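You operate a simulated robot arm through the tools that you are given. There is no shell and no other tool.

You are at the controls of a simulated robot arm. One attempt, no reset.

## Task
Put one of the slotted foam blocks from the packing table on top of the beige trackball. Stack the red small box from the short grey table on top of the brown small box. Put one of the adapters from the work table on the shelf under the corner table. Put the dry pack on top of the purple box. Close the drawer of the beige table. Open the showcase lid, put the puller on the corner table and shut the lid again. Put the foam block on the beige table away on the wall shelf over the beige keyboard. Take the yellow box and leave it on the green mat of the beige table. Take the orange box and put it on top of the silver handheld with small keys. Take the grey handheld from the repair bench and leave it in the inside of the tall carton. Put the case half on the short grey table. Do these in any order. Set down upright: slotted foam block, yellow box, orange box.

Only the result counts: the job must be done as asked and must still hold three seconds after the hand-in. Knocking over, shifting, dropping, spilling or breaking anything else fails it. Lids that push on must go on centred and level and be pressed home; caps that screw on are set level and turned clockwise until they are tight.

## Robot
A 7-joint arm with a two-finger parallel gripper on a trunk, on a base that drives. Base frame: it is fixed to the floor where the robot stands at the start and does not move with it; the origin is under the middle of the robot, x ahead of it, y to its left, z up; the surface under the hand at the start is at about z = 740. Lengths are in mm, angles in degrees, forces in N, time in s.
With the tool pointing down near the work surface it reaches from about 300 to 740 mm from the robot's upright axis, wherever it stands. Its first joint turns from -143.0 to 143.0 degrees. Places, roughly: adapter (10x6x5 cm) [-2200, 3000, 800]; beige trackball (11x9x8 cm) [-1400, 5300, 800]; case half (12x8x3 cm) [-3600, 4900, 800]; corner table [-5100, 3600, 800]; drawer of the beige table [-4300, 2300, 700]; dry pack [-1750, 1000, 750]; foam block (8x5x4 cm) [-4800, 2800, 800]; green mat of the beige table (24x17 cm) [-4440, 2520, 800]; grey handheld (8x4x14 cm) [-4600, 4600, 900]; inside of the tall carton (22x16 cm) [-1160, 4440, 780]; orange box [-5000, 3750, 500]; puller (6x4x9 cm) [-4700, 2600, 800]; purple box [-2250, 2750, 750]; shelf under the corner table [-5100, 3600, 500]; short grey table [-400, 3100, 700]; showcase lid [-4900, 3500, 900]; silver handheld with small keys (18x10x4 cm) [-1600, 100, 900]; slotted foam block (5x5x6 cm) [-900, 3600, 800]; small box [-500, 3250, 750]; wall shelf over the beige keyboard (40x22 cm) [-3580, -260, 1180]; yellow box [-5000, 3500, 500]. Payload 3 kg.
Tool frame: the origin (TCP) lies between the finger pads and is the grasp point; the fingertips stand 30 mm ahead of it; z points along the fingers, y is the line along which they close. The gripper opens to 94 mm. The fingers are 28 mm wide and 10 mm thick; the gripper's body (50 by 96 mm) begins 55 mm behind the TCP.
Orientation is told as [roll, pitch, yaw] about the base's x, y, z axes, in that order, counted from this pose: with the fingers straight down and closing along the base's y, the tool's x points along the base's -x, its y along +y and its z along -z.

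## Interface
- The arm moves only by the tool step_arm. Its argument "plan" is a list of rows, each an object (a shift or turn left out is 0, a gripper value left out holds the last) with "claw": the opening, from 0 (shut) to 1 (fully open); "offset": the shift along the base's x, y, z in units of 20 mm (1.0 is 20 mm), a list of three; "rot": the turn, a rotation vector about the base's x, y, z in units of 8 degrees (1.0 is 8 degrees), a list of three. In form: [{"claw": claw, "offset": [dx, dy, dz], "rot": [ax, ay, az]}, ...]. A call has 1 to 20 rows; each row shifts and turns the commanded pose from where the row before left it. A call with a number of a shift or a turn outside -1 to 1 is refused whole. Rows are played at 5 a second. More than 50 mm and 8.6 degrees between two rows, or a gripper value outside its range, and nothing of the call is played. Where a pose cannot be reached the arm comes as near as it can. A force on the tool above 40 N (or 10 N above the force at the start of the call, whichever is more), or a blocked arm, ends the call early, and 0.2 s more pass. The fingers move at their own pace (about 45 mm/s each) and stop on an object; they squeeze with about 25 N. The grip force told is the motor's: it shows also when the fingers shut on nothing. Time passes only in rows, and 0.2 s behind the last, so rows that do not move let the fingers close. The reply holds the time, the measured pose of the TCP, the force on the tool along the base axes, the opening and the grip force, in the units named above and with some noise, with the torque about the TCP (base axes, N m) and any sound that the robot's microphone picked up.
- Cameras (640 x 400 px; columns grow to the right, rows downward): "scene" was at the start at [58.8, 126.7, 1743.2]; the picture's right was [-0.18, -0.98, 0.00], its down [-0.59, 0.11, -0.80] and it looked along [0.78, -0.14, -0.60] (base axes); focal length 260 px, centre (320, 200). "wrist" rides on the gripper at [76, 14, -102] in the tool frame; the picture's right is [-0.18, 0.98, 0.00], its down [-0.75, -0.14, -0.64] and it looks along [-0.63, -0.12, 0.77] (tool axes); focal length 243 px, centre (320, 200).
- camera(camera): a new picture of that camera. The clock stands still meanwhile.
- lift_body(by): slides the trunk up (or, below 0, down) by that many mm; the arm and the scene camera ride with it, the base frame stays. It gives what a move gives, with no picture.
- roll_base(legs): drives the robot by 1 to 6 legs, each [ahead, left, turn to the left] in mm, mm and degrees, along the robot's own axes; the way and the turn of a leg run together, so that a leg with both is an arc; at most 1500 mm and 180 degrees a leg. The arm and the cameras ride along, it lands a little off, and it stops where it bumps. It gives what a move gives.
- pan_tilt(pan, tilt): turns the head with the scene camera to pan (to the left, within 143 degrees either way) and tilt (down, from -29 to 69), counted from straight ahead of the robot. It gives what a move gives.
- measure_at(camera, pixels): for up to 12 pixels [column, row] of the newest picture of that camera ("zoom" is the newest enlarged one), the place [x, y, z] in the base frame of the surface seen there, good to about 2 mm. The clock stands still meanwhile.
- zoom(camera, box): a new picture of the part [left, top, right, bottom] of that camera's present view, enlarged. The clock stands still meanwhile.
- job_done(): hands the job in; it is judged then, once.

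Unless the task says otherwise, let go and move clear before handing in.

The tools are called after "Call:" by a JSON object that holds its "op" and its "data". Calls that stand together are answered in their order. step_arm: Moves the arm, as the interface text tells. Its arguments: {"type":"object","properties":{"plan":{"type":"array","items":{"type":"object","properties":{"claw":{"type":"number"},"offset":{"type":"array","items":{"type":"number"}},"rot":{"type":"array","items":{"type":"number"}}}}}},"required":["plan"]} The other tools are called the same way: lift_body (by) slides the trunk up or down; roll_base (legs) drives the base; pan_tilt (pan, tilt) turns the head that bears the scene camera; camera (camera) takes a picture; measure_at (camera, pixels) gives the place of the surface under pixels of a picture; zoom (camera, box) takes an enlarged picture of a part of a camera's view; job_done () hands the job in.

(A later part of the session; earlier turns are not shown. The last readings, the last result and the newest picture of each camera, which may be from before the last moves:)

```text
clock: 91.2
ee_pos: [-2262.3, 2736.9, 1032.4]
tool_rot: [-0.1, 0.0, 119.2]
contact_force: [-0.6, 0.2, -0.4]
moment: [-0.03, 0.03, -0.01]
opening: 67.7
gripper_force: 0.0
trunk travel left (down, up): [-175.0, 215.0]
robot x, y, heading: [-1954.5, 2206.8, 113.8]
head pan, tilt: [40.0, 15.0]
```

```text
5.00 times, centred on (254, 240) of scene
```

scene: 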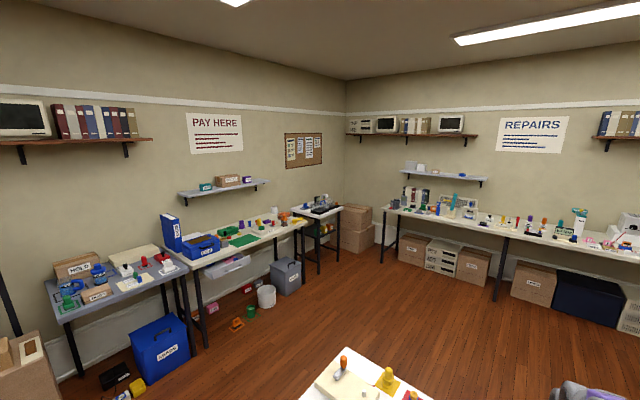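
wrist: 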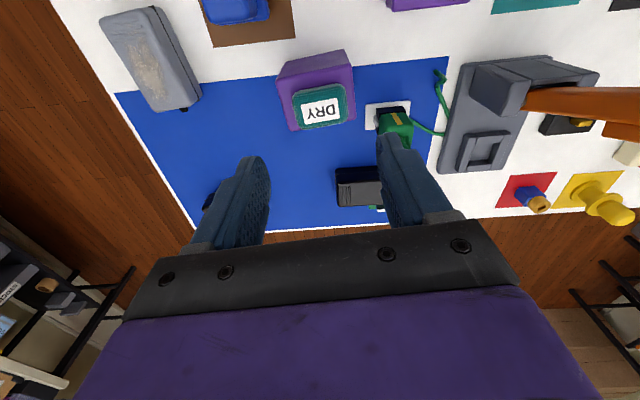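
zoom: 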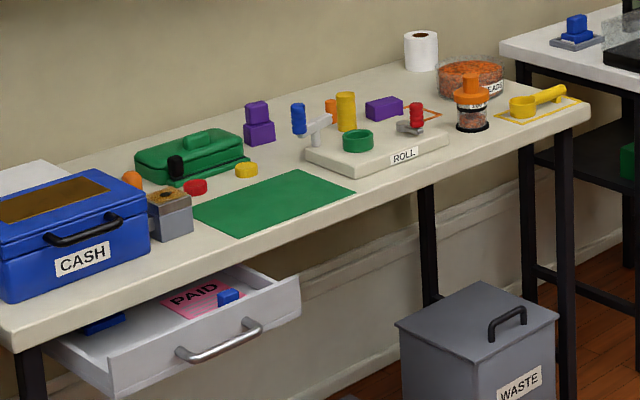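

I can see the showcase (glass with blue handle) and the shelf boxes (green, yellow "TAGS", orange "PADS") on the corner table's +u side, plus floor clutter near the beige table. I'll measure these for driving.

Call:
{"op": "measure_at", "data": {"camera": "scene", "pixels": [[267, 305], [286, 290], [250, 318], [236, 328], [302, 255], [200, 342], [318, 272], [343, 250], [382, 260], [372, 250], [130, 390], [310, 370]]}}

Call:
{"op": "zoom", "data": {"camera": "scene", "box": [296, 192, 360, 232]}}

Call:
{"op": "measure_at", "data": {"camera": "zoom", "pixels": [[235, 263], [470, 152], [170, 195], [20, 150], [330, 390], [250, 365], [290, 200], [265, 100]]}}

```text
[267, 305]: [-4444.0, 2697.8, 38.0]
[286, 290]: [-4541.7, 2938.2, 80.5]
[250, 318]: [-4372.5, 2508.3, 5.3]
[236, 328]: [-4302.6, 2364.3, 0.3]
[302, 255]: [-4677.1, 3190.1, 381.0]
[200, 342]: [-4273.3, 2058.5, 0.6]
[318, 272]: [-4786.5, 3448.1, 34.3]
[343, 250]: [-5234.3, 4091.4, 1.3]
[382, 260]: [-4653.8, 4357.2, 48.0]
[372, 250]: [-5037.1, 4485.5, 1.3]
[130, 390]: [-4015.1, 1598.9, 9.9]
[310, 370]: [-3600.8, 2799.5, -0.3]
```

```text
10.00 times, centred on (328, 212) of scene
```

zoom: 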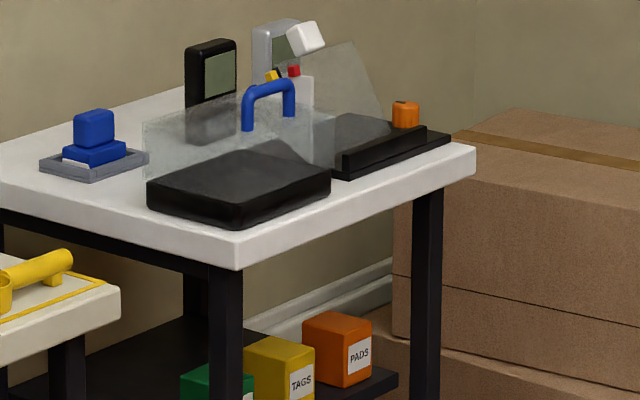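

```text
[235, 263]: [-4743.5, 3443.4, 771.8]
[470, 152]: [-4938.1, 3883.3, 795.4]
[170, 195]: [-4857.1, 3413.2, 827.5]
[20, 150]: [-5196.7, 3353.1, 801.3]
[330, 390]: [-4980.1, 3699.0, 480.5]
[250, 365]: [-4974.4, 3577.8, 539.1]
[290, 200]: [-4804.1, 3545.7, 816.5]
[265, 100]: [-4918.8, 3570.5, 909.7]
```

Corner table's front edge runs at u≈-2867 from v≈5110 to 5592. I'll retract the arm and drive around to face it.

Call:
{"op": "step_arm", "data": {"plan": [{"offset": [0.4, -0.91, 0.5]}, {"offset": [0.4, -0.91, 0.5]}, {"offset": [0.4, -0.91, 0.5]}, {"offset": [0.4, -0.91, 0.5]}, {"offset": [0.4, -0.91, 0.5]}, {"offset": [0.4, -0.91, 0.5]}, {"offset": [0.4, -0.91, 0.5]}, {"offset": [0.4, -0.91, 0.5]}, {"offset": [0.4, -0.91, 0.5]}, {"offset": [0.4, -0.91, 0]}, {"offset": [0.4, -0.91, 0]}, {"offset": [0.4, -0.91, 0]}]}}

Call:
{"op": "roll_base", "data": {"legs": [[-350, 0, 0], [0, 1400, 0], [1450, 0, 0], [0, 0, 90], [0, -1380, 0]]}}

Call:
{"op": "pan_tilt", "data": {"pan": 0, "tilt": 42}}

Call:
{"op": "camera", "data": {"camera": "scene"}}

```text
clock: 93.8
ee_pos: [-2166.7, 2521.3, 1122.9]
tool_rot: [0.1, -0.2, 119.2]
contact_force: [0.3, 0.7, 0.0]
moment: [-0.01, -0.03, 0.0]
opening: 67.8
gripper_force: 0.0
trunk travel left (down, up): [-175.0, 215.0]
robot x, y, heading: [-1955.1, 2203.2, 113.6]
head pan, tilt: [40.0, 15.0]
```

```text
clock: 119.8
ee_pos: [-4556.9, 3699.6, 1122.7]
tool_rot: [-0.2, -0.2, -151.3]
contact_force: [0.2, 0.1, 0.9]
moment: [-0.01, -0.01, -0.01]
opening: 67.7
gripper_force: 0.0
trunk travel left (down, up): [-175.0, 215.0]
robot x, y, heading: [-4232.8, 3910.1, -156.9]
head pan, tilt: [40.0, 15.0]
```

```text
clock: 120.8
ee_pos: [-4556.5, 3700.1, 1123.2]
tool_rot: [0.0, -0.2, -151.3]
contact_force: [-0.5, 0.4, 0.8]
moment: [0.02, -0.02, 0.0]
opening: 67.7
gripper_force: 0.0
trunk travel left (down, up): [-175.0, 215.0]
robot x, y, heading: [-4242.3, 3913.0, -156.9]
head pan, tilt: [0.0, 42.0]
```

```text
taken
```

scene: 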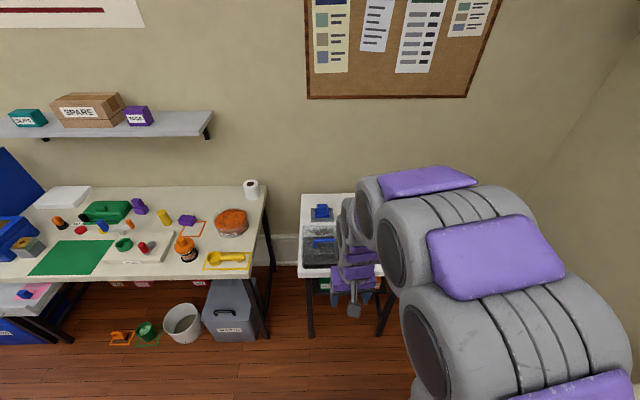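

Call:
{"op": "camera", "data": {"camera": "wrist"}}

Call:
{"op": "zoom", "data": {"camera": "scene", "box": [290, 180, 390, 300]}}

Call:
{"op": "zoom", "data": {"camera": "scene", "box": [0, 170, 280, 345]}}

```text
taken
```

wrist: 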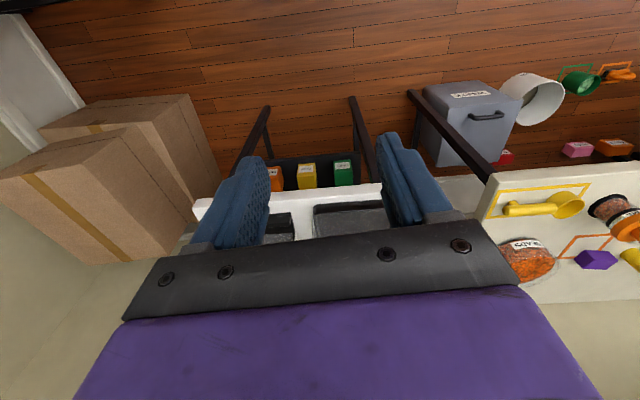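

```text
3.33 times, centred on (340, 240) of scene
```

zoom: 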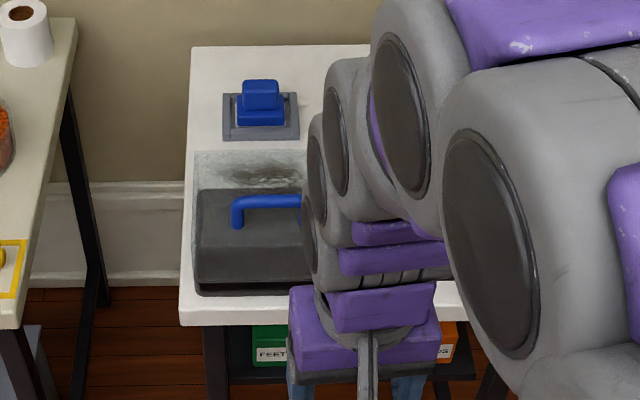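

```text
2.29 times, centred on (140, 258) of scene
```

zoom: 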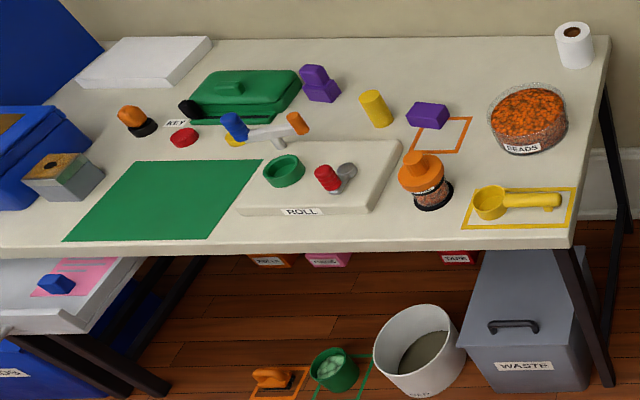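

Call:
{"op": "measure_at", "data": {"camera": "zoom", "pixels": [[318, 75], [322, 95], [428, 115], [376, 105], [255, 65], [90, 200], [160, 205], [130, 120], [300, 180], [60, 290], [30, 325], [440, 250]]}}

Call:
{"op": "zoom", "data": {"camera": "scene", "box": [60, 185, 220, 285]}}

```text
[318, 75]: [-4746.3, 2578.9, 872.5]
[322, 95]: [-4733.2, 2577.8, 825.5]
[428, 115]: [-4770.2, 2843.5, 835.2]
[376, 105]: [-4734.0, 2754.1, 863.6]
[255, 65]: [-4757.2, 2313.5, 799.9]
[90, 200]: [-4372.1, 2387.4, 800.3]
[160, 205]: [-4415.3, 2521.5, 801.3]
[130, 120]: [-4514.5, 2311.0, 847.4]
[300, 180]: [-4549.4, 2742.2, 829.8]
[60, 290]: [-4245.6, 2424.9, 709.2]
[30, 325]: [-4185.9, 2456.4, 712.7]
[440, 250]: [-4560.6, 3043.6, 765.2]
```

```text
4.00 times, centred on (140, 235) of scene
```

zoom: 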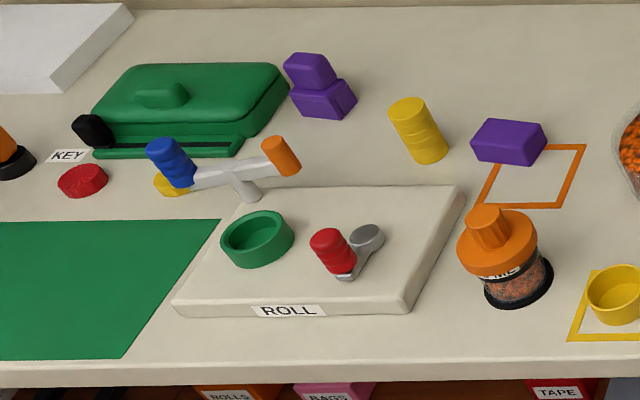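

Puller is the tall purple piece at (-4740,2578), foam block the purple one at (-4770,2843). First the yellow box: I'll pitch the tool forward 65° and lower the trunk to look into the shelf.

Call:
{"op": "step_arm", "data": {"plan": [{"claw": 1, "rot": [0, 0, -0.5]}, {"rot": [-0.376, 0.818, 0]}, {"rot": [-0.376, 0.818, 0]}, {"rot": [-0.376, 0.818, 0]}, {"rot": [-0.376, 0.818, 0]}, {"rot": [-0.376, 0.818, 0]}, {"rot": [-0.376, 0.818, 0]}, {"rot": [-0.376, 0.818, 0]}, {"rot": [-0.376, 0.818, 0]}, {"rot": [-0.376, 0.818, 0]}]}}

Call:
{"op": "lift_body", "data": {"by": -170}}

Call:
{"op": "camera", "data": {"camera": "wrist"}}

Call:
{"op": "camera", "data": {"camera": "scene"}}

```text
clock: 123.0
ee_pos: [-4672.1, 3592.2, 1231.8]
tool_rot: [2.0, -58.1, -155.4]
contact_force: [-0.6, 0.2, 0.5]
moment: [-0.01, 0.02, -0.02]
opening: 94.1
gripper_force: 0.0
out of reach, approached as far as the arm can: row 4, 5, 6, 7, 8, 9, 10
trunk travel left (down, up): [-175.0, 215.0]
robot x, y, heading: [-4236.5, 3911.4, -156.9]
head pan, tilt: [0.0, 42.0]
```

```text
clock: 125.0
ee_pos: [-4672.4, 3593.6, 1060.2]
tool_rot: [2.1, -57.9, -155.4]
contact_force: [-0.5, -0.3, -0.6]
moment: [0.05, -0.05, -0.01]
opening: 94.1
gripper_force: 0.1
trunk travel left (down, up): [-5.0, 385.0]
robot x, y, heading: [-4237.9, 3910.3, -156.7]
head pan, tilt: [0.0, 42.0]
```

```text
taken
```

wrist: 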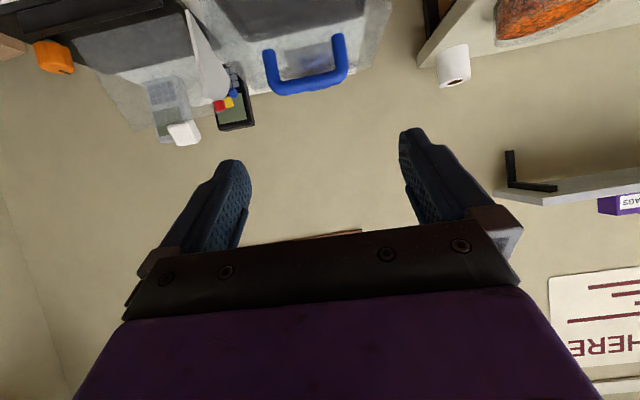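

```text
taken
```

scene: 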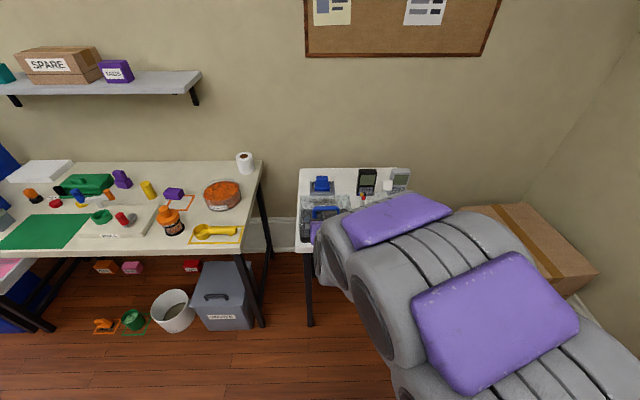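

The arm couldn't pitch while tucked so it drifted to 530 mm ahead; it's still clear of the table edge. I'll descend in front of the table.

Call:
{"op": "step_arm", "data": {"plan": [{"offset": [0.3, 0.14, -1]}, {"offset": [0.3, 0.14, -1]}, {"offset": [0.3, 0.14, -1]}, {"offset": [0.3, 0.14, -1]}, {"offset": [0.3, 0.14, -1]}, {"offset": [0, 0, -1]}, {"offset": [0, 0, -1]}, {"offset": [0, 0, -1]}, {"offset": [0, 0, -1]}, {"offset": [0, 0, -1]}]}}

Call:
{"op": "camera", "data": {"camera": "wrist"}}

```text
clock: 127.2
ee_pos: [-4706.3, 3584.7, 966.4]
tool_rot: [2.1, -57.7, -155.5]
contact_force: [0.2, -0.6, 0.0]
moment: [0.01, 0.01, -0.02]
opening: 94.1
gripper_force: 0.0
out of reach, approached as far as the arm can: row 1, 2, 3, 4, 5, 6, 7, 8, 9, 10
trunk travel left (down, up): [-5.0, 385.0]
robot x, y, heading: [-4236.1, 3910.7, -156.8]
head pan, tilt: [0.0, 42.0]
```

```text
taken
```

wrist: 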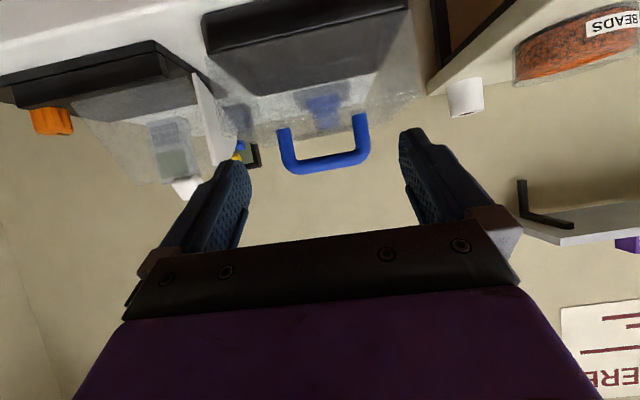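

The pitched tool needs more distance from the robot axis. I'll back the base up 300 mm and test where the commanded pose stands.

Call:
{"op": "roll_base", "data": {"legs": [[-300, 0, 0]]}}

Call:
{"op": "step_arm", "data": {"plan": [{"offset": [0, 0, 0]}]}}

```text
clock: 129.2
ee_pos: [-4433.9, 3700.7, 966.3]
tool_rot: [2.1, -57.8, -155.4]
contact_force: [0.1, 0.3, -0.2]
moment: [0.01, 0.01, -0.02]
opening: 94.0
gripper_force: 0.1
trunk travel left (down, up): [-5.0, 385.0]
robot x, y, heading: [-3962.9, 4025.7, -157.2]
head pan, tilt: [0.0, 42.0]
```

```text
clock: 129.6
ee_pos: [-4433.1, 3701.7, 966.8]
tool_rot: [2.0, -57.8, -155.4]
contact_force: [0.5, -0.9, 0.7]
moment: [-0.01, 0.02, 0.02]
opening: 94.0
gripper_force: 0.1
trunk travel left (down, up): [-5.0, 385.0]
robot x, y, heading: [-3966.8, 4026.1, -156.7]
head pan, tilt: [0.0, 42.0]
```

Call:
{"op": "step_arm", "data": {"plan": [{"offset": [-0.8, -0.2, -0.5]}, {"offset": [-0.8, -0.2, -0.5]}, {"offset": [-0.8, -0.2, -0.5]}, {"offset": [-0.8, -0.2, -0.5]}, {"offset": [-0.8, -0.2, -0.5]}, {"offset": [-0.8, -0.2, -0.5]}, {"offset": [-0.8, -0.2, -0.5]}, {"offset": [-0.8, -0.2, -0.5]}, {"offset": [0, 0, -1]}, {"offset": [0, 0, -1]}, {"offset": [0, 0, -1]}, {"offset": [0, 0, -1]}]}}

Call:
{"op": "camera", "data": {"camera": "wrist"}}

```text
clock: 132.2
ee_pos: [-4560.7, 3668.9, 807.7]
tool_rot: [2.1, -57.9, -155.4]
contact_force: [0.8, -0.7, 0.6]
moment: [0.0, -0.02, -0.01]
opening: 93.8
gripper_force: 0.0
trunk travel left (down, up): [-5.0, 385.0]
robot x, y, heading: [-3966.4, 4026.9, -157.2]
head pan, tilt: [0.0, 42.0]
```

```text
taken
```

wrist: 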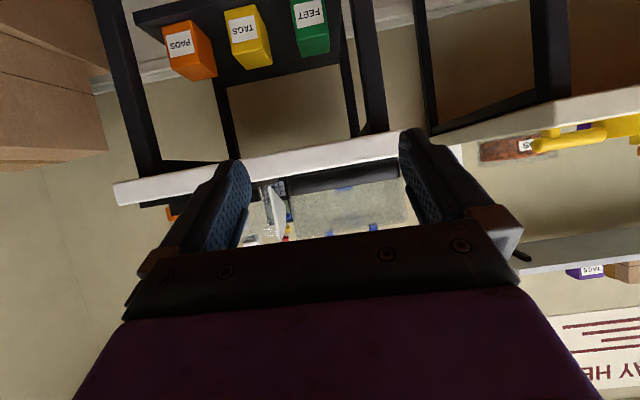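

The wrist camera now sees the shelf boxes (orange, yellow, green). Measuring them.

Call:
{"op": "zoom", "data": {"camera": "wrist", "box": [120, 0, 360, 150]}}

Call:
{"op": "measure_at", "data": {"camera": "wrist", "pixels": [[240, 22], [225, 12], [257, 8], [233, 42], [266, 38], [245, 65], [270, 62], [205, 22], [175, 48], [160, 35], [198, 28], [300, 8]]}}

```text
2.67 times, centred on (240, 75) of wrist
```

zoom: 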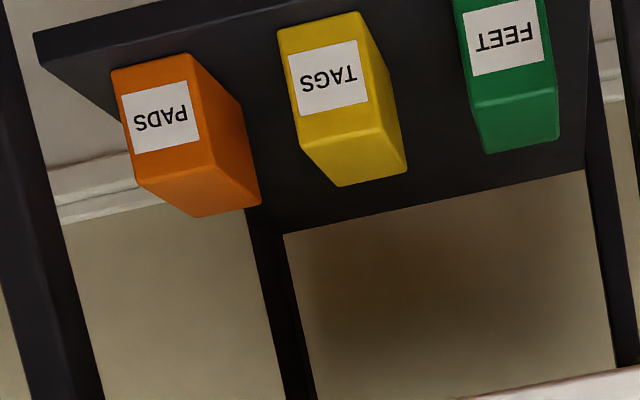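

```text
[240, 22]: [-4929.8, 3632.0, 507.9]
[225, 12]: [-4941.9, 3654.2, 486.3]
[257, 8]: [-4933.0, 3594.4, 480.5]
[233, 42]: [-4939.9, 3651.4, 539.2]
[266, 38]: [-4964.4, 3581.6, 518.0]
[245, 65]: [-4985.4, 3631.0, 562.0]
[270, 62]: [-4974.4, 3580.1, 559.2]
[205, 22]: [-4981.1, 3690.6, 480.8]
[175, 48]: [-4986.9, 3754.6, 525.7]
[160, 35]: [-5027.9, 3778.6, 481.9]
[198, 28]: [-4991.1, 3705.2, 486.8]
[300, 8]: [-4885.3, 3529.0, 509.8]
```

Call:
{"op": "measure_at", "data": {"camera": "zoom", "pixels": [[283, 38], [354, 20], [304, 132], [380, 117], [344, 182], [400, 170], [330, 75], [118, 78], [190, 62], [143, 176], [212, 162], [198, 210]]}}

Call:
{"op": "measure_at", "data": {"camera": "zoom", "pixels": [[252, 198], [468, 20], [480, 95], [545, 80], [488, 145], [240, 40], [420, 5], [250, 150], [420, 150], [40, 45], [270, 20], [100, 370]]}}

```text
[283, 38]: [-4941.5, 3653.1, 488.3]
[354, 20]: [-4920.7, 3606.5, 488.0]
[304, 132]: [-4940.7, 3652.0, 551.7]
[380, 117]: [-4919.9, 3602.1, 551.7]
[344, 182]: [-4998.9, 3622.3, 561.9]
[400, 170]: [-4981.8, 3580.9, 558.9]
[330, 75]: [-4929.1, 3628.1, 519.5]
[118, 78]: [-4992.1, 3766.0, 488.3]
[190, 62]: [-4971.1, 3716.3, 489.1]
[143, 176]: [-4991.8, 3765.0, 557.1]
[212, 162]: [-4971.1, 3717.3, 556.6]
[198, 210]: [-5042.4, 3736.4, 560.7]
```

```text
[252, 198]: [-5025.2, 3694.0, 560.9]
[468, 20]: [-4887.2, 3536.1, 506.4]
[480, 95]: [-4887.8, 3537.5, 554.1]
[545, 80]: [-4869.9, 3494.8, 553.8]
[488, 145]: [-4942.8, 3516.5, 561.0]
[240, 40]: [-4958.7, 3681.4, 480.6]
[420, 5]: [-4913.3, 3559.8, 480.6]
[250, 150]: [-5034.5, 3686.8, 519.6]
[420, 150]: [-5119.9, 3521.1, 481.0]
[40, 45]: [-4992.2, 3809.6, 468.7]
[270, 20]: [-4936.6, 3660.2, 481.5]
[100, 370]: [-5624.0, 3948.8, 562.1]
```

Yellow box: centre about (-4960,3614), 58×64 mm, z 481–562; gaps of ~70 mm to its neighbours. I'll lower the hand to shelf height in front of the table.

Call:
{"op": "step_arm", "data": {"plan": [{"offset": [-0.176, 0.382, -0.98]}, {"offset": [-0.176, 0.382, -0.98]}, {"offset": [-0.176, 0.382, -0.98]}, {"offset": [-0.176, 0.382, -0.98]}, {"offset": [-0.176, 0.382, -0.98]}, {"offset": [-0.176, 0.382, -0.98]}, {"offset": [-0.176, 0.382, -0.98]}, {"offset": [-0.176, 0.382, -0.98]}, {"offset": [-0.176, 0.382, -0.98]}, {"offset": [-0.176, 0.382, -0.98]}, {"offset": [-0.176, 0.382, -0.98]}, {"offset": [-0.176, 0.382, -0.98]}, {"offset": [-0.176, 0.382, -0.98]}, {"offset": [-0.176, 0.382, -0.98]}]}}

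Call:
{"op": "camera", "data": {"camera": "wrist"}}

Call:
{"op": "camera", "data": {"camera": "scene"}}

```text
clock: 135.2
ee_pos: [-4608.3, 3777.8, 531.6]
tool_rot: [2.2, -57.7, -155.5]
contact_force: [0.5, 0.2, 0.0]
moment: [-0.02, 0.04, 0.04]
opening: 94.0
gripper_force: 0.0
trunk travel left (down, up): [-5.0, 385.0]
robot x, y, heading: [-3963.6, 4026.4, -157.0]
head pan, tilt: [0.0, 42.0]
```

```text
taken
```

wrist: 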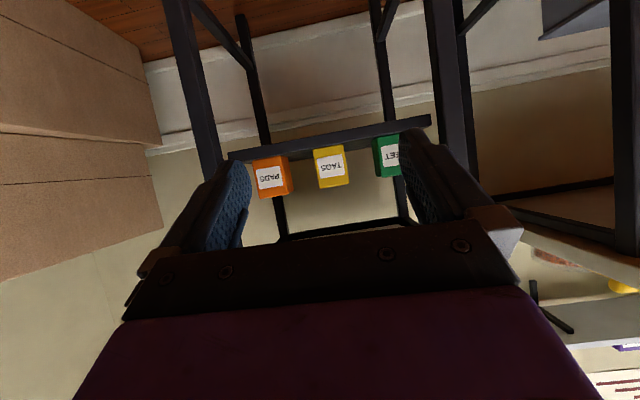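

```text
taken
```

scene: 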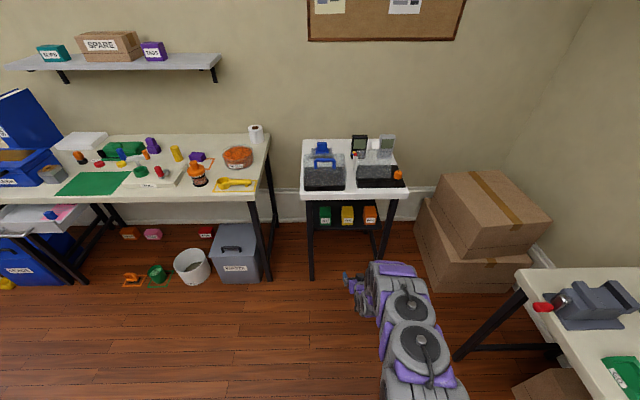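

A clear view of the corner table. Zooming on it for the showcase details.

Call:
{"op": "zoom", "data": {"camera": "scene", "box": [295, 125, 415, 200]}}

Call:
{"op": "measure_at", "data": {"camera": "zoom", "pixels": [[55, 335], [260, 335], [60, 240], [260, 240], [150, 240], [150, 310], [115, 90], [150, 140], [340, 305], [560, 300], [310, 230], [580, 270]]}}

```text
5.33 times, centred on (355, 162) of scene
```

zoom: 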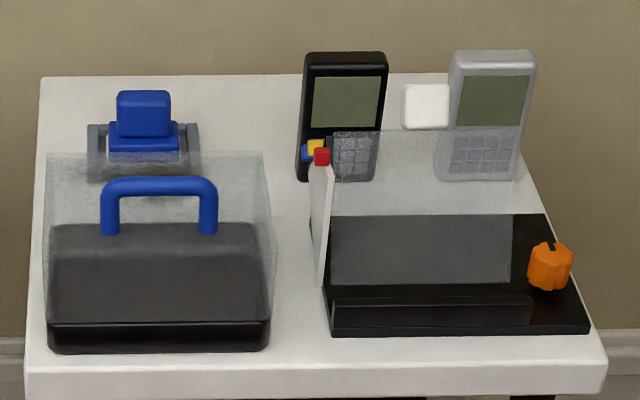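

```text
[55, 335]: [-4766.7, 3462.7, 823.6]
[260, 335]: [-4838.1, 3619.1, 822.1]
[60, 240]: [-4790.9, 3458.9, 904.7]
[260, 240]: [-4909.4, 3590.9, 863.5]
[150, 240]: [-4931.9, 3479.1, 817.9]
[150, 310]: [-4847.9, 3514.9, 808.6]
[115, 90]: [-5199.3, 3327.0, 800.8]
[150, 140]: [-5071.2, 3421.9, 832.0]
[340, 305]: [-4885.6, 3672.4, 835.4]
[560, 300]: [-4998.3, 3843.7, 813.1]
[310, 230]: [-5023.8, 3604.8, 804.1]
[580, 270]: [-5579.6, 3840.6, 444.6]
```

The hand is lined up with the yellow box. Driving ahead 260 mm to bring it in front of the shelf.

Call:
{"op": "roll_base", "data": {"legs": [[260, 0, 0]]}}

Call:
{"op": "camera", "data": {"camera": "wrist"}}

```text
clock: 137.1
ee_pos: [-4850.1, 3672.8, 531.8]
tool_rot: [2.1, -57.8, -155.3]
contact_force: [-0.3, -0.6, -0.6]
moment: [0.01, 0.03, -0.02]
opening: 94.3
gripper_force: 0.1
trunk travel left (down, up): [-5.0, 385.0]
robot x, y, heading: [-4205.1, 3923.2, -156.9]
head pan, tilt: [0.0, 42.0]
```

```text
taken
```

wrist: 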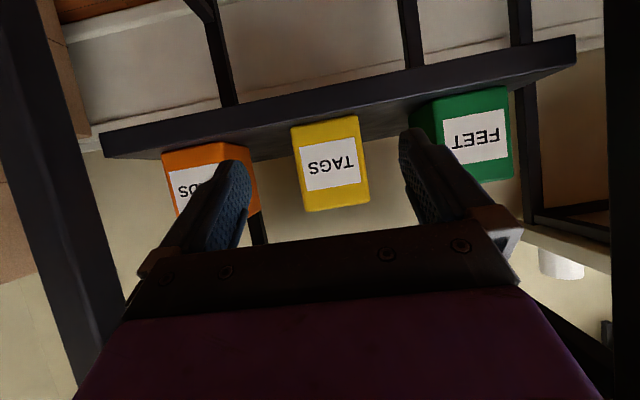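

Call:
{"op": "step_arm", "data": {"plan": [{"offset": [-0.86, -0.458, -0.06]}, {"offset": [-0.86, -0.458, -0.06]}, {"offset": [-0.86, -0.458, -0.06]}, {"offset": [-0.86, -0.458, -0.06]}, {"offset": [-0.86, -0.458, -0.06]}, {"offset": [-0.86, -0.458, -0.06]}]}}

Call:
{"op": "camera", "data": {"camera": "wrist"}}

Call:
{"op": "zoom", "data": {"camera": "scene", "box": [270, 160, 430, 300]}}

```text
clock: 138.4
ee_pos: [-4934.3, 3627.6, 533.5]
tool_rot: [2.2, -58.1, -155.4]
contact_force: [0.6, -0.6, 0.1]
moment: [0.03, -0.02, 0.0]
opening: 94.1
gripper_force: 0.1
out of reach, approached as far as the arm can: row 5, 6
trunk travel left (down, up): [-5.0, 385.0]
robot x, y, heading: [-4207.1, 3927.3, -157.1]
head pan, tilt: [0.0, 42.0]
```

```text
taken
```

wrist: 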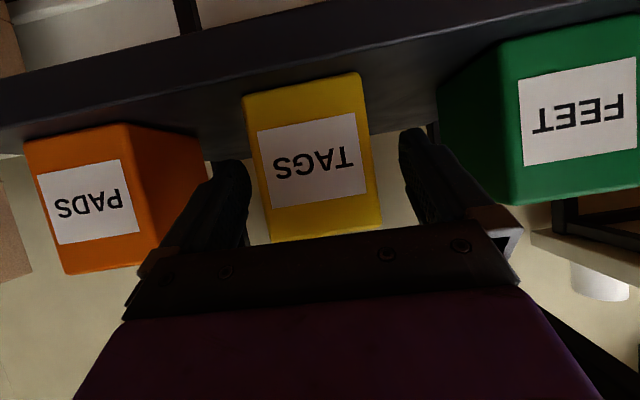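

```text
2.86 times, centred on (350, 230) of scene
```

zoom: 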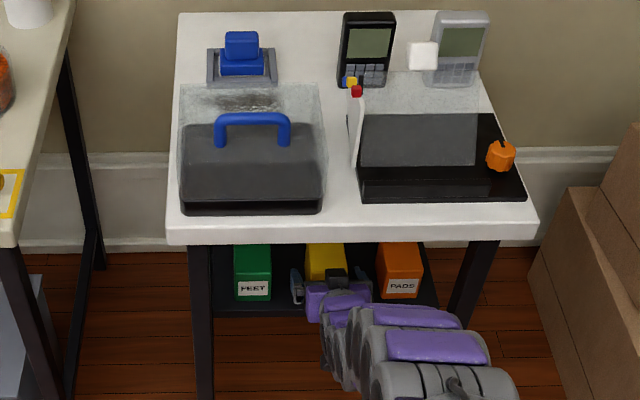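

At the reach limit, about 20 mm short. I'll retract 60 mm, drive ahead 85 mm, and go in again.

Call:
{"op": "step_arm", "data": {"plan": [{"offset": [0.9, 0.41, 0]}, {"offset": [0.9, 0.41, 0]}, {"offset": [0.9, 0.41, 0]}]}}

Call:
{"op": "roll_base", "data": {"legs": [[85, 0, 0]]}}

Call:
{"op": "camera", "data": {"camera": "wrist"}}

```text
clock: 139.2
ee_pos: [-4879.7, 3651.8, 534.4]
tool_rot: [2.2, -58.2, -155.4]
contact_force: [0.1, -0.1, -0.4]
moment: [-0.01, -0.01, 0.02]
opening: 93.8
gripper_force: 0.1
trunk travel left (down, up): [-5.0, 385.0]
robot x, y, heading: [-4207.3, 3923.1, -156.9]
head pan, tilt: [0.0, 42.0]
```

```text
clock: 140.3
ee_pos: [-4958.6, 3618.2, 534.0]
tool_rot: [2.2, -58.0, -155.2]
contact_force: [-0.5, 0.4, 0.0]
moment: [0.01, -0.01, 0.01]
opening: 94.1
gripper_force: 0.0
trunk travel left (down, up): [-5.0, 385.0]
robot x, y, heading: [-4284.1, 3887.5, -156.5]
head pan, tilt: [0.0, 42.0]
```

```text
taken
```

wrist: 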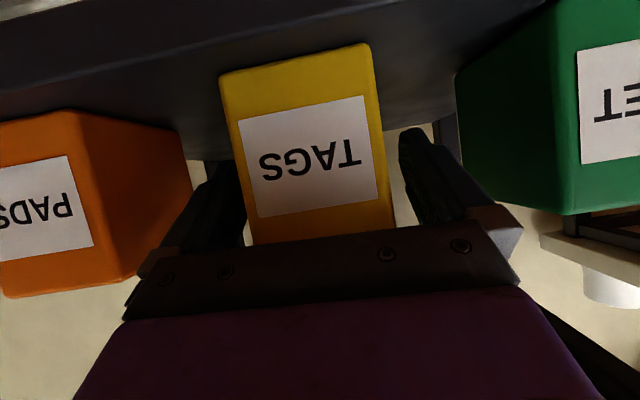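

TCP is right at the target with the box between the fingers; closing.

Call:
{"op": "step_arm", "data": {"plan": [{"claw": 0.4}, {"claw": 0.4}, {"claw": 0.4}, {"claw": 0.4}]}}

Call:
{"op": "step_arm", "data": {"plan": [{"offset": [0, 0, 0.5]}, {"offset": [0, 0, 0.5]}, {"offset": [0.5, 0.23, 0]}, {"offset": [0.9, 0.41, 0]}, {"offset": [0.9, 0.41, 0]}]}}

Call:
{"op": "camera", "data": {"camera": "wrist"}}

```text
clock: 141.3
ee_pos: [-4958.8, 3618.4, 535.9]
tool_rot: [2.2, -58.2, -155.2]
contact_force: [-1.3, 0.2, 4.1]
moment: [0.12, 0.23, 0.01]
opening: 66.3
gripper_force: 25.3
trunk travel left (down, up): [-5.0, 385.0]
robot x, y, heading: [-4283.4, 3891.0, -156.8]
head pan, tilt: [0.0, 42.0]
```

```text
clock: 142.5
ee_pos: [-4911.2, 3639.4, 555.3]
tool_rot: [2.2, -58.0, -155.2]
contact_force: [-0.2, -1.2, -2.2]
moment: [0.01, -0.04, -0.01]
opening: 66.4
gripper_force: 25.1
trunk travel left (down, up): [-5.0, 385.0]
robot x, y, heading: [-4286.4, 3890.9, -156.8]
head pan, tilt: [0.0, 42.0]
```

```text
taken
```

wrist: 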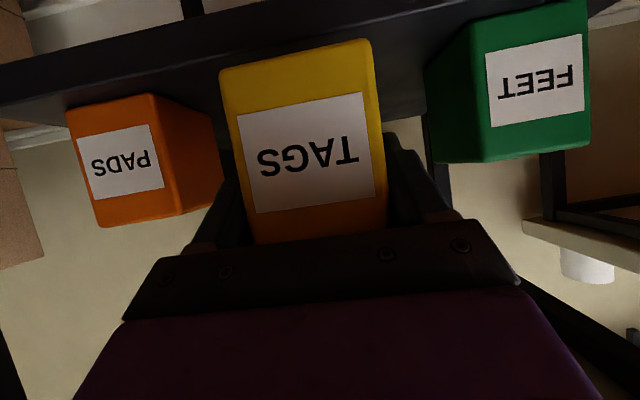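

Box held (66 mm). Backing out, raising, then strafing left to the beige table's green mat.

Call:
{"op": "roll_base", "data": {"legs": [[-320, 0, 0]]}}

Call:
{"op": "step_arm", "data": {"plan": [{"offset": [0, 0, 1]}, {"offset": [0, 0, 1]}, {"offset": [0, 0, 1]}, {"offset": [0, 0, 1]}, {"offset": [0, 0, 1]}, {"offset": [0, 0, 1]}, {"offset": [0, 0, 1]}, {"offset": [0, 0, 1]}, {"offset": [0, 0, 1]}, {"offset": [0, 0, 1]}, {"offset": [0, 0, 1]}, {"offset": [0, 0, 1]}, {"offset": [0, 0, 1]}, {"offset": [0, 0, 1]}, {"offset": [0, 0, 1]}, {"offset": [0, 0, 1]}, {"offset": [0, 0, 1]}, {"offset": [0, 0, 1]}, {"offset": [0, 0, 1]}, {"offset": [0, 0, 1]}]}}

Call:
{"op": "roll_base", "data": {"legs": [[0, 1210, 0]]}}

Call:
{"op": "camera", "data": {"camera": "scene"}}

Call:
{"op": "camera", "data": {"camera": "wrist"}}

```text
clock: 144.7
ee_pos: [-4621.7, 3765.0, 555.3]
tool_rot: [2.2, -58.0, -155.6]
contact_force: [-0.1, 0.0, -1.3]
moment: [0.03, 0.02, 0.01]
opening: 66.1
gripper_force: 25.3
trunk travel left (down, up): [-5.0, 385.0]
robot x, y, heading: [-3995.1, 4014.9, -156.8]
head pan, tilt: [0.0, 42.0]
```

```text
clock: 148.8
ee_pos: [-4620.6, 3767.0, 957.6]
tool_rot: [2.2, -58.3, -155.4]
contact_force: [1.1, -0.2, -2.1]
moment: [0.0, -0.02, 0.01]
opening: 65.9
gripper_force: 25.0
trunk travel left (down, up): [-5.0, 385.0]
robot x, y, heading: [-3988.6, 4016.0, -156.6]
head pan, tilt: [0.0, 42.0]
```

```text
clock: 154.9
ee_pos: [-4164.4, 2675.5, 957.6]
tool_rot: [2.3, -58.2, -156.3]
contact_force: [0.5, -0.6, -0.5]
moment: [-0.03, -0.01, -0.03]
opening: 66.1
gripper_force: 24.5
trunk travel left (down, up): [-5.0, 385.0]
robot x, y, heading: [-3531.3, 2917.8, -157.6]
head pan, tilt: [0.0, 42.0]
```

```text
taken
```

scene: 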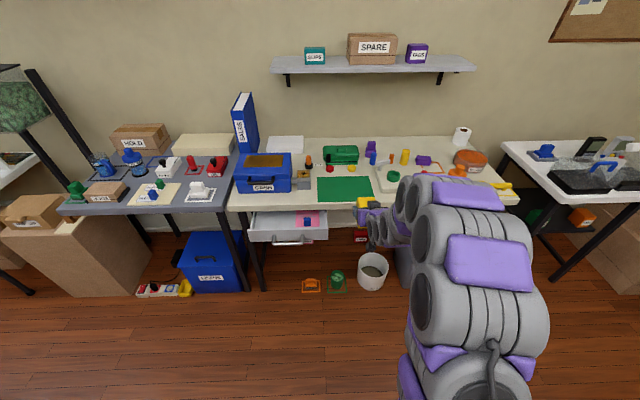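

```text
taken
```

wrist: 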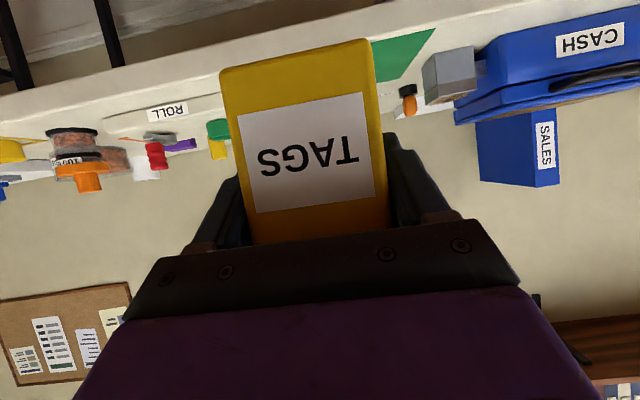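

Call:
{"op": "zoom", "data": {"camera": "scene", "box": [290, 140, 410, 215]}}

Call:
{"op": "measure_at", "data": {"camera": "zoom", "pixels": [[155, 205], [425, 200], [150, 318], [360, 330], [280, 260], [440, 290], [395, 335], [100, 230], [215, 150], [355, 150]]}}

```text
5.33 times, centred on (350, 178) of scene
```

zoom: 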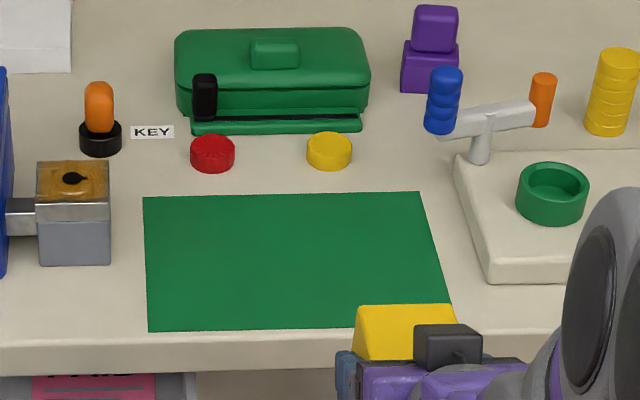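

```text
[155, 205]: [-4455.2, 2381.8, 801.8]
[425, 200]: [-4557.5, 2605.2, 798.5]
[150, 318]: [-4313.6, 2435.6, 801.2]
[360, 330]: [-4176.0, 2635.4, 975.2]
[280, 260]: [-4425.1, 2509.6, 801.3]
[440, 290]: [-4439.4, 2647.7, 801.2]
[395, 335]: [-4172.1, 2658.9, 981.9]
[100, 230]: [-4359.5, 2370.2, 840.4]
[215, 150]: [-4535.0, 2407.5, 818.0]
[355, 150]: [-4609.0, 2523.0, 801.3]
```

Call:
{"op": "measure_at", "data": {"camera": "scene", "pixels": [[327, 235], [292, 243], [252, 235], [288, 220], [325, 215], [310, 290], [338, 290], [372, 285], [262, 280], [305, 222]]}}

```text
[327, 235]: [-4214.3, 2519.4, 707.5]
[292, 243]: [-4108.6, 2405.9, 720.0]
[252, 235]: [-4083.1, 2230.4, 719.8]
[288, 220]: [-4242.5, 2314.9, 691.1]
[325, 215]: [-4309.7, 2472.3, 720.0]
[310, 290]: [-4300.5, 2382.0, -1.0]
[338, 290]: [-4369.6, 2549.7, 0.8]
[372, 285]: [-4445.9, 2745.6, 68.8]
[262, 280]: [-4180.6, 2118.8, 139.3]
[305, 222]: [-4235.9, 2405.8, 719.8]
```

Mat centre is about (-4438,2522). Driving ahead 270 mm.

Call:
{"op": "roll_base", "data": {"legs": [[265, 0, 0]]}}

```text
clock: 156.8
ee_pos: [-4408.9, 2570.1, 957.4]
tool_rot: [2.2, -58.3, -155.9]
contact_force: [0.4, 0.7, -1.6]
moment: [0.01, 0.03, 0.01]
opening: 66.3
gripper_force: 25.1
trunk travel left (down, up): [-5.0, 385.0]
robot x, y, heading: [-3778.5, 2815.1, -157.2]
head pan, tilt: [0.0, 42.0]
```

Call:
{"op": "step_arm", "data": {"plan": [{"offset": [-0.27, -0.44, -0.8]}, {"offset": [-0.27, -0.44, -0.8]}, {"offset": [-0.27, -0.44, -0.8]}, {"offset": [-0.27, -0.44, -0.8]}, {"offset": [-0.27, -0.44, -0.8]}, {"offset": [0, 0, -0.4]}, {"offset": [0, 0, -0.3]}, {"offset": [0, 0, -0.2]}, {}]}}

Call:
{"op": "camera", "data": {"camera": "wrist"}}

Call:
{"op": "zoom", "data": {"camera": "scene", "box": [240, 140, 440, 265]}}

```text
clock: 158.8
ee_pos: [-4434.7, 2526.6, 861.3]
tool_rot: [2.1, -58.4, -156.0]
contact_force: [-0.9, -1.0, -2.0]
moment: [0.0, -0.02, 0.0]
opening: 65.9
gripper_force: 24.9
trunk travel left (down, up): [-5.0, 385.0]
robot x, y, heading: [-3778.7, 2811.4, -157.6]
head pan, tilt: [0.0, 42.0]
```

```text
taken
```

wrist: 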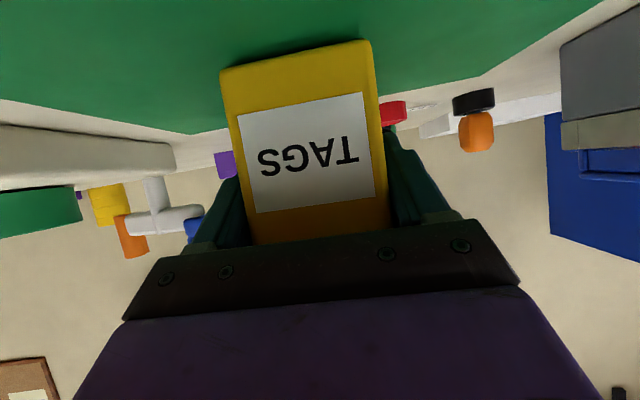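

```text
3.20 times, centred on (340, 202) of scene
```

zoom: 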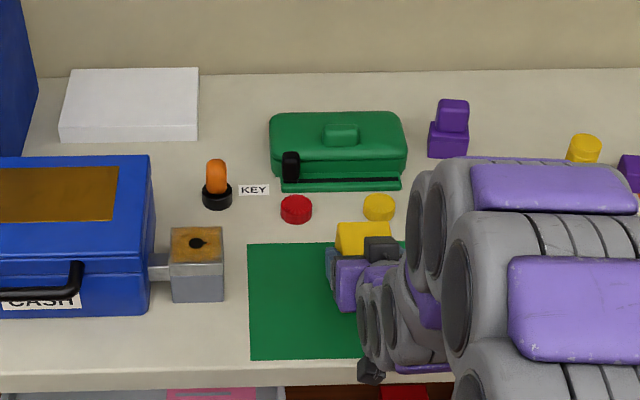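

Call:
{"op": "step_arm", "data": {"plan": [{"offset": [0, 0, -0.15]}, {"offset": [0, 0, -0.1]}, {}]}}

Call:
{"op": "camera", "data": {"camera": "wrist"}}

Call:
{"op": "measure_at", "data": {"camera": "wrist", "pixels": [[222, 75], [370, 45], [300, 62], [300, 45], [240, 50], [380, 30]]}}

```text
clock: 159.6
ee_pos: [-4433.9, 2526.9, 856.9]
tool_rot: [2.2, -58.4, -156.0]
contact_force: [0.4, 0.1, -2.1]
moment: [-0.01, -0.02, -0.01]
opening: 66.1
gripper_force: 24.6
trunk travel left (down, up): [-5.0, 385.0]
robot x, y, heading: [-3778.1, 2811.9, -157.3]
head pan, tilt: [0.0, 42.0]
```

```text
taken
```

wrist: 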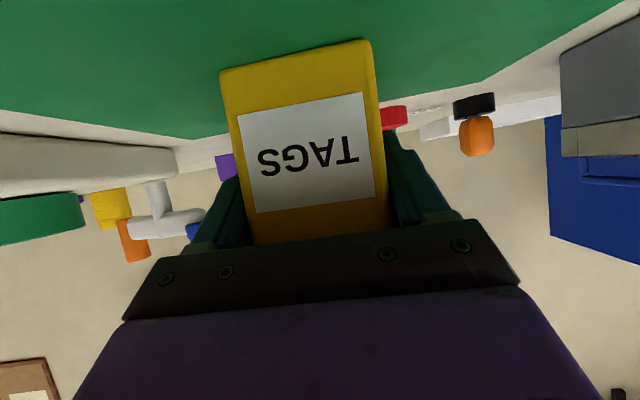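

```text
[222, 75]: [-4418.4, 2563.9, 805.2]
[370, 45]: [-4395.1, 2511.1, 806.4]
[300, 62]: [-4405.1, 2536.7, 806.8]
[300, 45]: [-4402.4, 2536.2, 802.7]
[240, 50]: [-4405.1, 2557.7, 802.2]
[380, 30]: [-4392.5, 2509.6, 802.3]
```

Box bottom is within a few mm of the mat. Lowering 3 mm, releasing, and pulling straight back.

Call:
{"op": "step_arm", "data": {"plan": [{"offset": [0, 0, -0.15]}, {}, {"claw": 0.9}, {"claw": 0.9}, {"claw": 0.9}, {"offset": [0.45, 0.2, 0]}, {"offset": [0.9, 0.4, 0]}, {"offset": [0.9, 0.4, 0]}, {"offset": [0.9, 0.4, 0]}, {"offset": [0.9, 0.4, 0]}, {"offset": [0.5, 0.2, 1]}, {"offset": [0.5, 0.2, 1]}]}}

Call:
{"op": "camera", "data": {"camera": "wrist"}}

```text
clock: 162.2
ee_pos: [-4332.9, 2572.2, 893.7]
tool_rot: [2.1, -58.3, -156.1]
contact_force: [0.1, 0.0, 0.3]
moment: [0.04, -0.01, 0.0]
opening: 84.4
gripper_force: 0.0
trunk travel left (down, up): [-5.0, 385.0]
robot x, y, heading: [-3779.0, 2812.1, -157.3]
head pan, tilt: [0.0, 42.0]
```

```text
taken
```

wrist: 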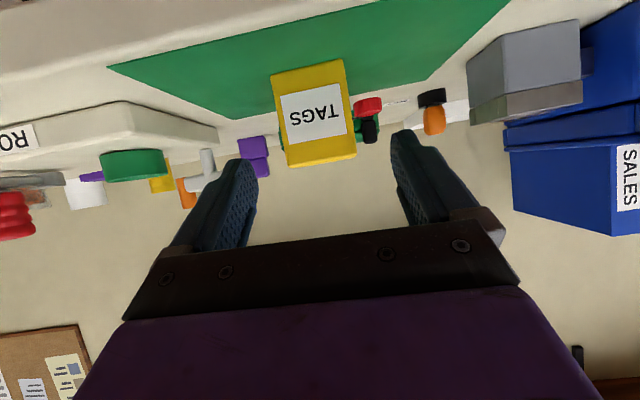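

Yellow box stands on the mat. Now the drawer: zooming on its front.

Call:
{"op": "pan_tilt", "data": {"pan": 15, "tilt": 50}}

Call:
{"op": "camera", "data": {"camera": "scene"}}

```text
clock: 163.0
ee_pos: [-4332.9, 2572.1, 892.6]
tool_rot: [2.0, -58.4, -156.1]
contact_force: [-0.2, -0.3, 0.1]
moment: [-0.02, -0.03, -0.02]
opening: 84.6
gripper_force: 0.0
trunk travel left (down, up): [-5.0, 385.0]
robot x, y, heading: [-3779.5, 2815.9, -157.4]
head pan, tilt: [15.0, 50.0]
```

```text
taken
```

scene: 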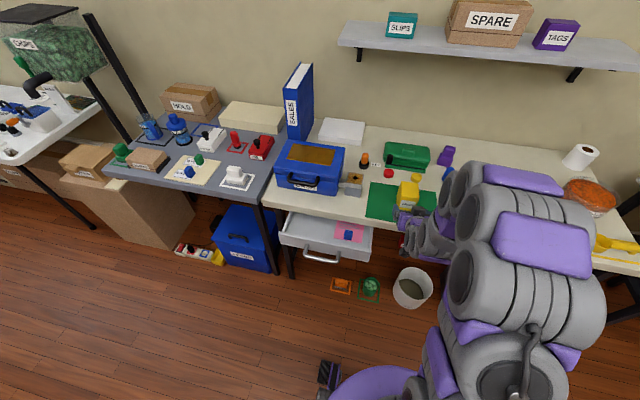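

Call:
{"op": "zoom", "data": {"camera": "scene", "box": [265, 195, 393, 275]}}

Call:
{"op": "measure_at", "data": {"camera": "zoom", "pixels": [[100, 235], [300, 295], [495, 315], [280, 330], [400, 310], [510, 260], [110, 195], [420, 220], [200, 285], [440, 300]]}}

```text
5.00 times, centred on (329, 235) of scene
```

zoom: 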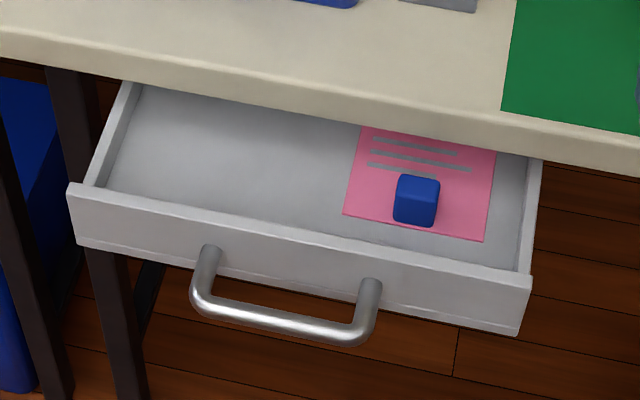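

```text
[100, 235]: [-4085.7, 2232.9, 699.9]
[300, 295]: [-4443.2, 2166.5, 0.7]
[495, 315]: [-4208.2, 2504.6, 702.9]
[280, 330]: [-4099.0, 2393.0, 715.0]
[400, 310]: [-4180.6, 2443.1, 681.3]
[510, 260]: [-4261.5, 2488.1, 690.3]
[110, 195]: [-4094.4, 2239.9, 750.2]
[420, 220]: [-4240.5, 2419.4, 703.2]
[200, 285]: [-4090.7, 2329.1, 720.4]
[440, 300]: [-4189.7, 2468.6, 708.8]
```

Drawer panel: u≈-2777, z 675–750, handle bar protruding to u≈-2724. I'll close the fingers, back off, shift left and come down between bar and panel.

Call:
{"op": "roll_base", "data": {"legs": [[-120, 0, 0], [0, 246, 0]]}}

Call:
{"op": "step_arm", "data": {"plan": [{"claw": 0}, {}, {}, {}, {}]}}

Call:
{"op": "camera", "data": {"camera": "wrist"}}

```text
clock: 165.6
ee_pos: [-4133.3, 2406.5, 892.2]
tool_rot: [3.6, -58.4, -157.3]
contact_force: [0.6, 0.7, -0.8]
moment: [-0.05, 0.0, -0.02]
opening: 84.6
gripper_force: 0.2
trunk travel left (down, up): [-5.0, 385.0]
robot x, y, heading: [-3575.5, 2635.8, -157.3]
head pan, tilt: [15.0, 50.0]
```

```text
clock: 166.8
ee_pos: [-4125.9, 2391.3, 894.7]
tool_rot: [1.8, -58.4, -155.6]
contact_force: [-0.3, -1.3, 0.4]
moment: [0.01, -0.01, -0.02]
opening: 0.0
gripper_force: 18.5
trunk travel left (down, up): [-5.0, 385.0]
robot x, y, heading: [-3574.8, 2634.5, -157.3]
head pan, tilt: [15.0, 50.0]
```

```text
taken
```

wrist: 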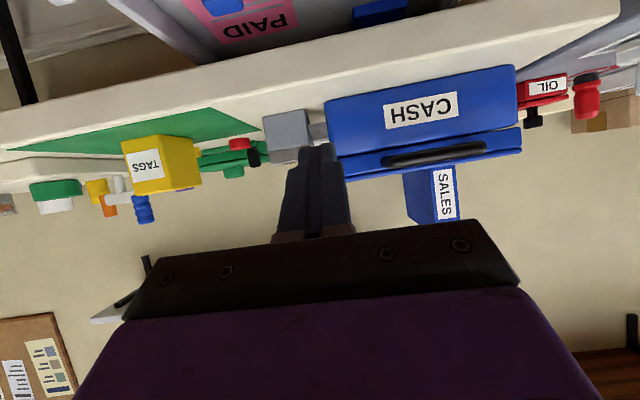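

Call:
{"op": "step_arm", "data": {"plan": [{"offset": [0.43, 0.2, -1]}, {"offset": [0.43, 0.2, -1]}, {"offset": [0, 0, -1]}, {"offset": [0, 0, -1]}, {"offset": [0, 0, -0.75]}]}}

Call:
{"op": "zoom", "data": {"camera": "scene", "box": [200, 150, 440, 300]}}

Call:
{"op": "camera", "data": {"camera": "wrist"}}

```text
clock: 168.0
ee_pos: [-4110.6, 2404.2, 798.4]
tool_rot: [2.3, -58.4, -156.3]
contact_force: [-0.1, -0.2, -0.2]
moment: [-0.01, 0.02, 0.02]
opening: 0.0
gripper_force: 25.0
trunk travel left (down, up): [-5.0, 385.0]
robot x, y, heading: [-3570.3, 2631.9, -157.6]
head pan, tilt: [15.0, 50.0]
```

```text
2.67 times, centred on (320, 225) of scene
```

zoom: 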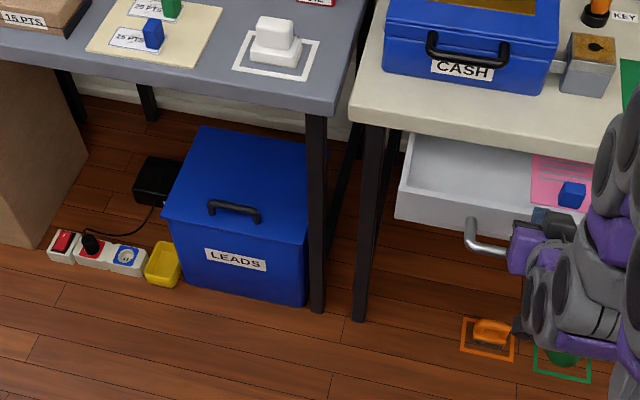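

```text
taken
```

wrist: 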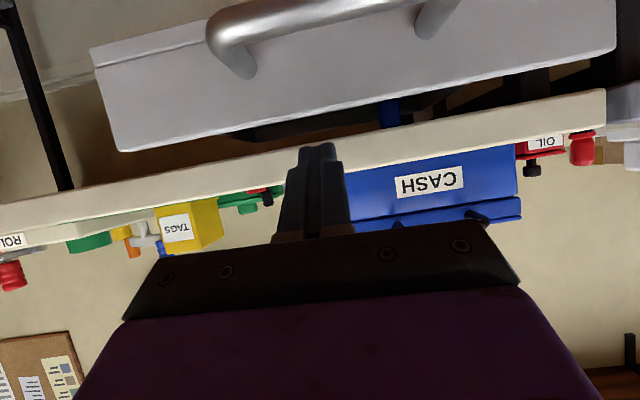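

Call:
{"op": "measure_at", "data": {"camera": "wrist", "pixels": [[330, 15], [330, 100], [330, 60], [240, 70], [440, 20], [130, 145], [610, 45], [330, 125], [300, 155]]}}

```text
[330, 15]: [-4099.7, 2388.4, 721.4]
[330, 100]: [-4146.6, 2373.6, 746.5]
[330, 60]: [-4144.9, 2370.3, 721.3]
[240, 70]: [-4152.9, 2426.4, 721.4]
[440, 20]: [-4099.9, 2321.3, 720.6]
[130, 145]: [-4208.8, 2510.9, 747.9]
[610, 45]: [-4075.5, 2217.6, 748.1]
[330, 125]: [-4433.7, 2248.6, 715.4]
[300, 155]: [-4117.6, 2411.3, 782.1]
```

Call:
{"op": "step_arm", "data": {"plan": [{"offset": [-0.3, -0.15, -0.8]}, {"offset": [0, 0, -0.8]}, {"offset": [0, 0, -0.9]}, {}]}}

Call:
{"op": "camera", "data": {"camera": "wrist"}}

```text
clock: 169.0
ee_pos: [-4115.8, 2401.0, 749.1]
tool_rot: [2.1, -58.4, -156.2]
contact_force: [-0.3, -0.2, 0.1]
moment: [0.01, 0.01, 0.0]
opening: 0.1
gripper_force: 25.4
trunk travel left (down, up): [-5.0, 385.0]
robot x, y, heading: [-3575.2, 2634.7, -157.4]
head pan, tilt: [15.0, 50.0]
```

```text
taken
```

wrist: 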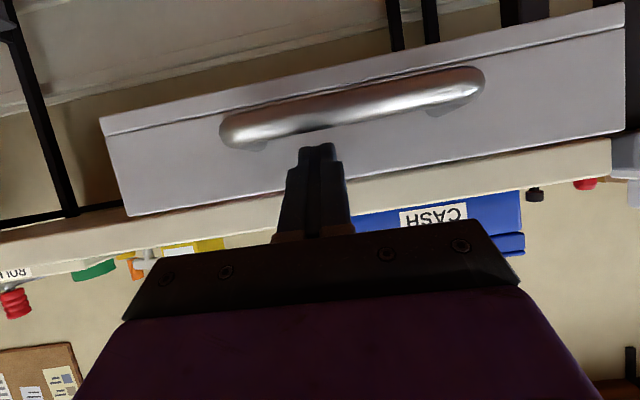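

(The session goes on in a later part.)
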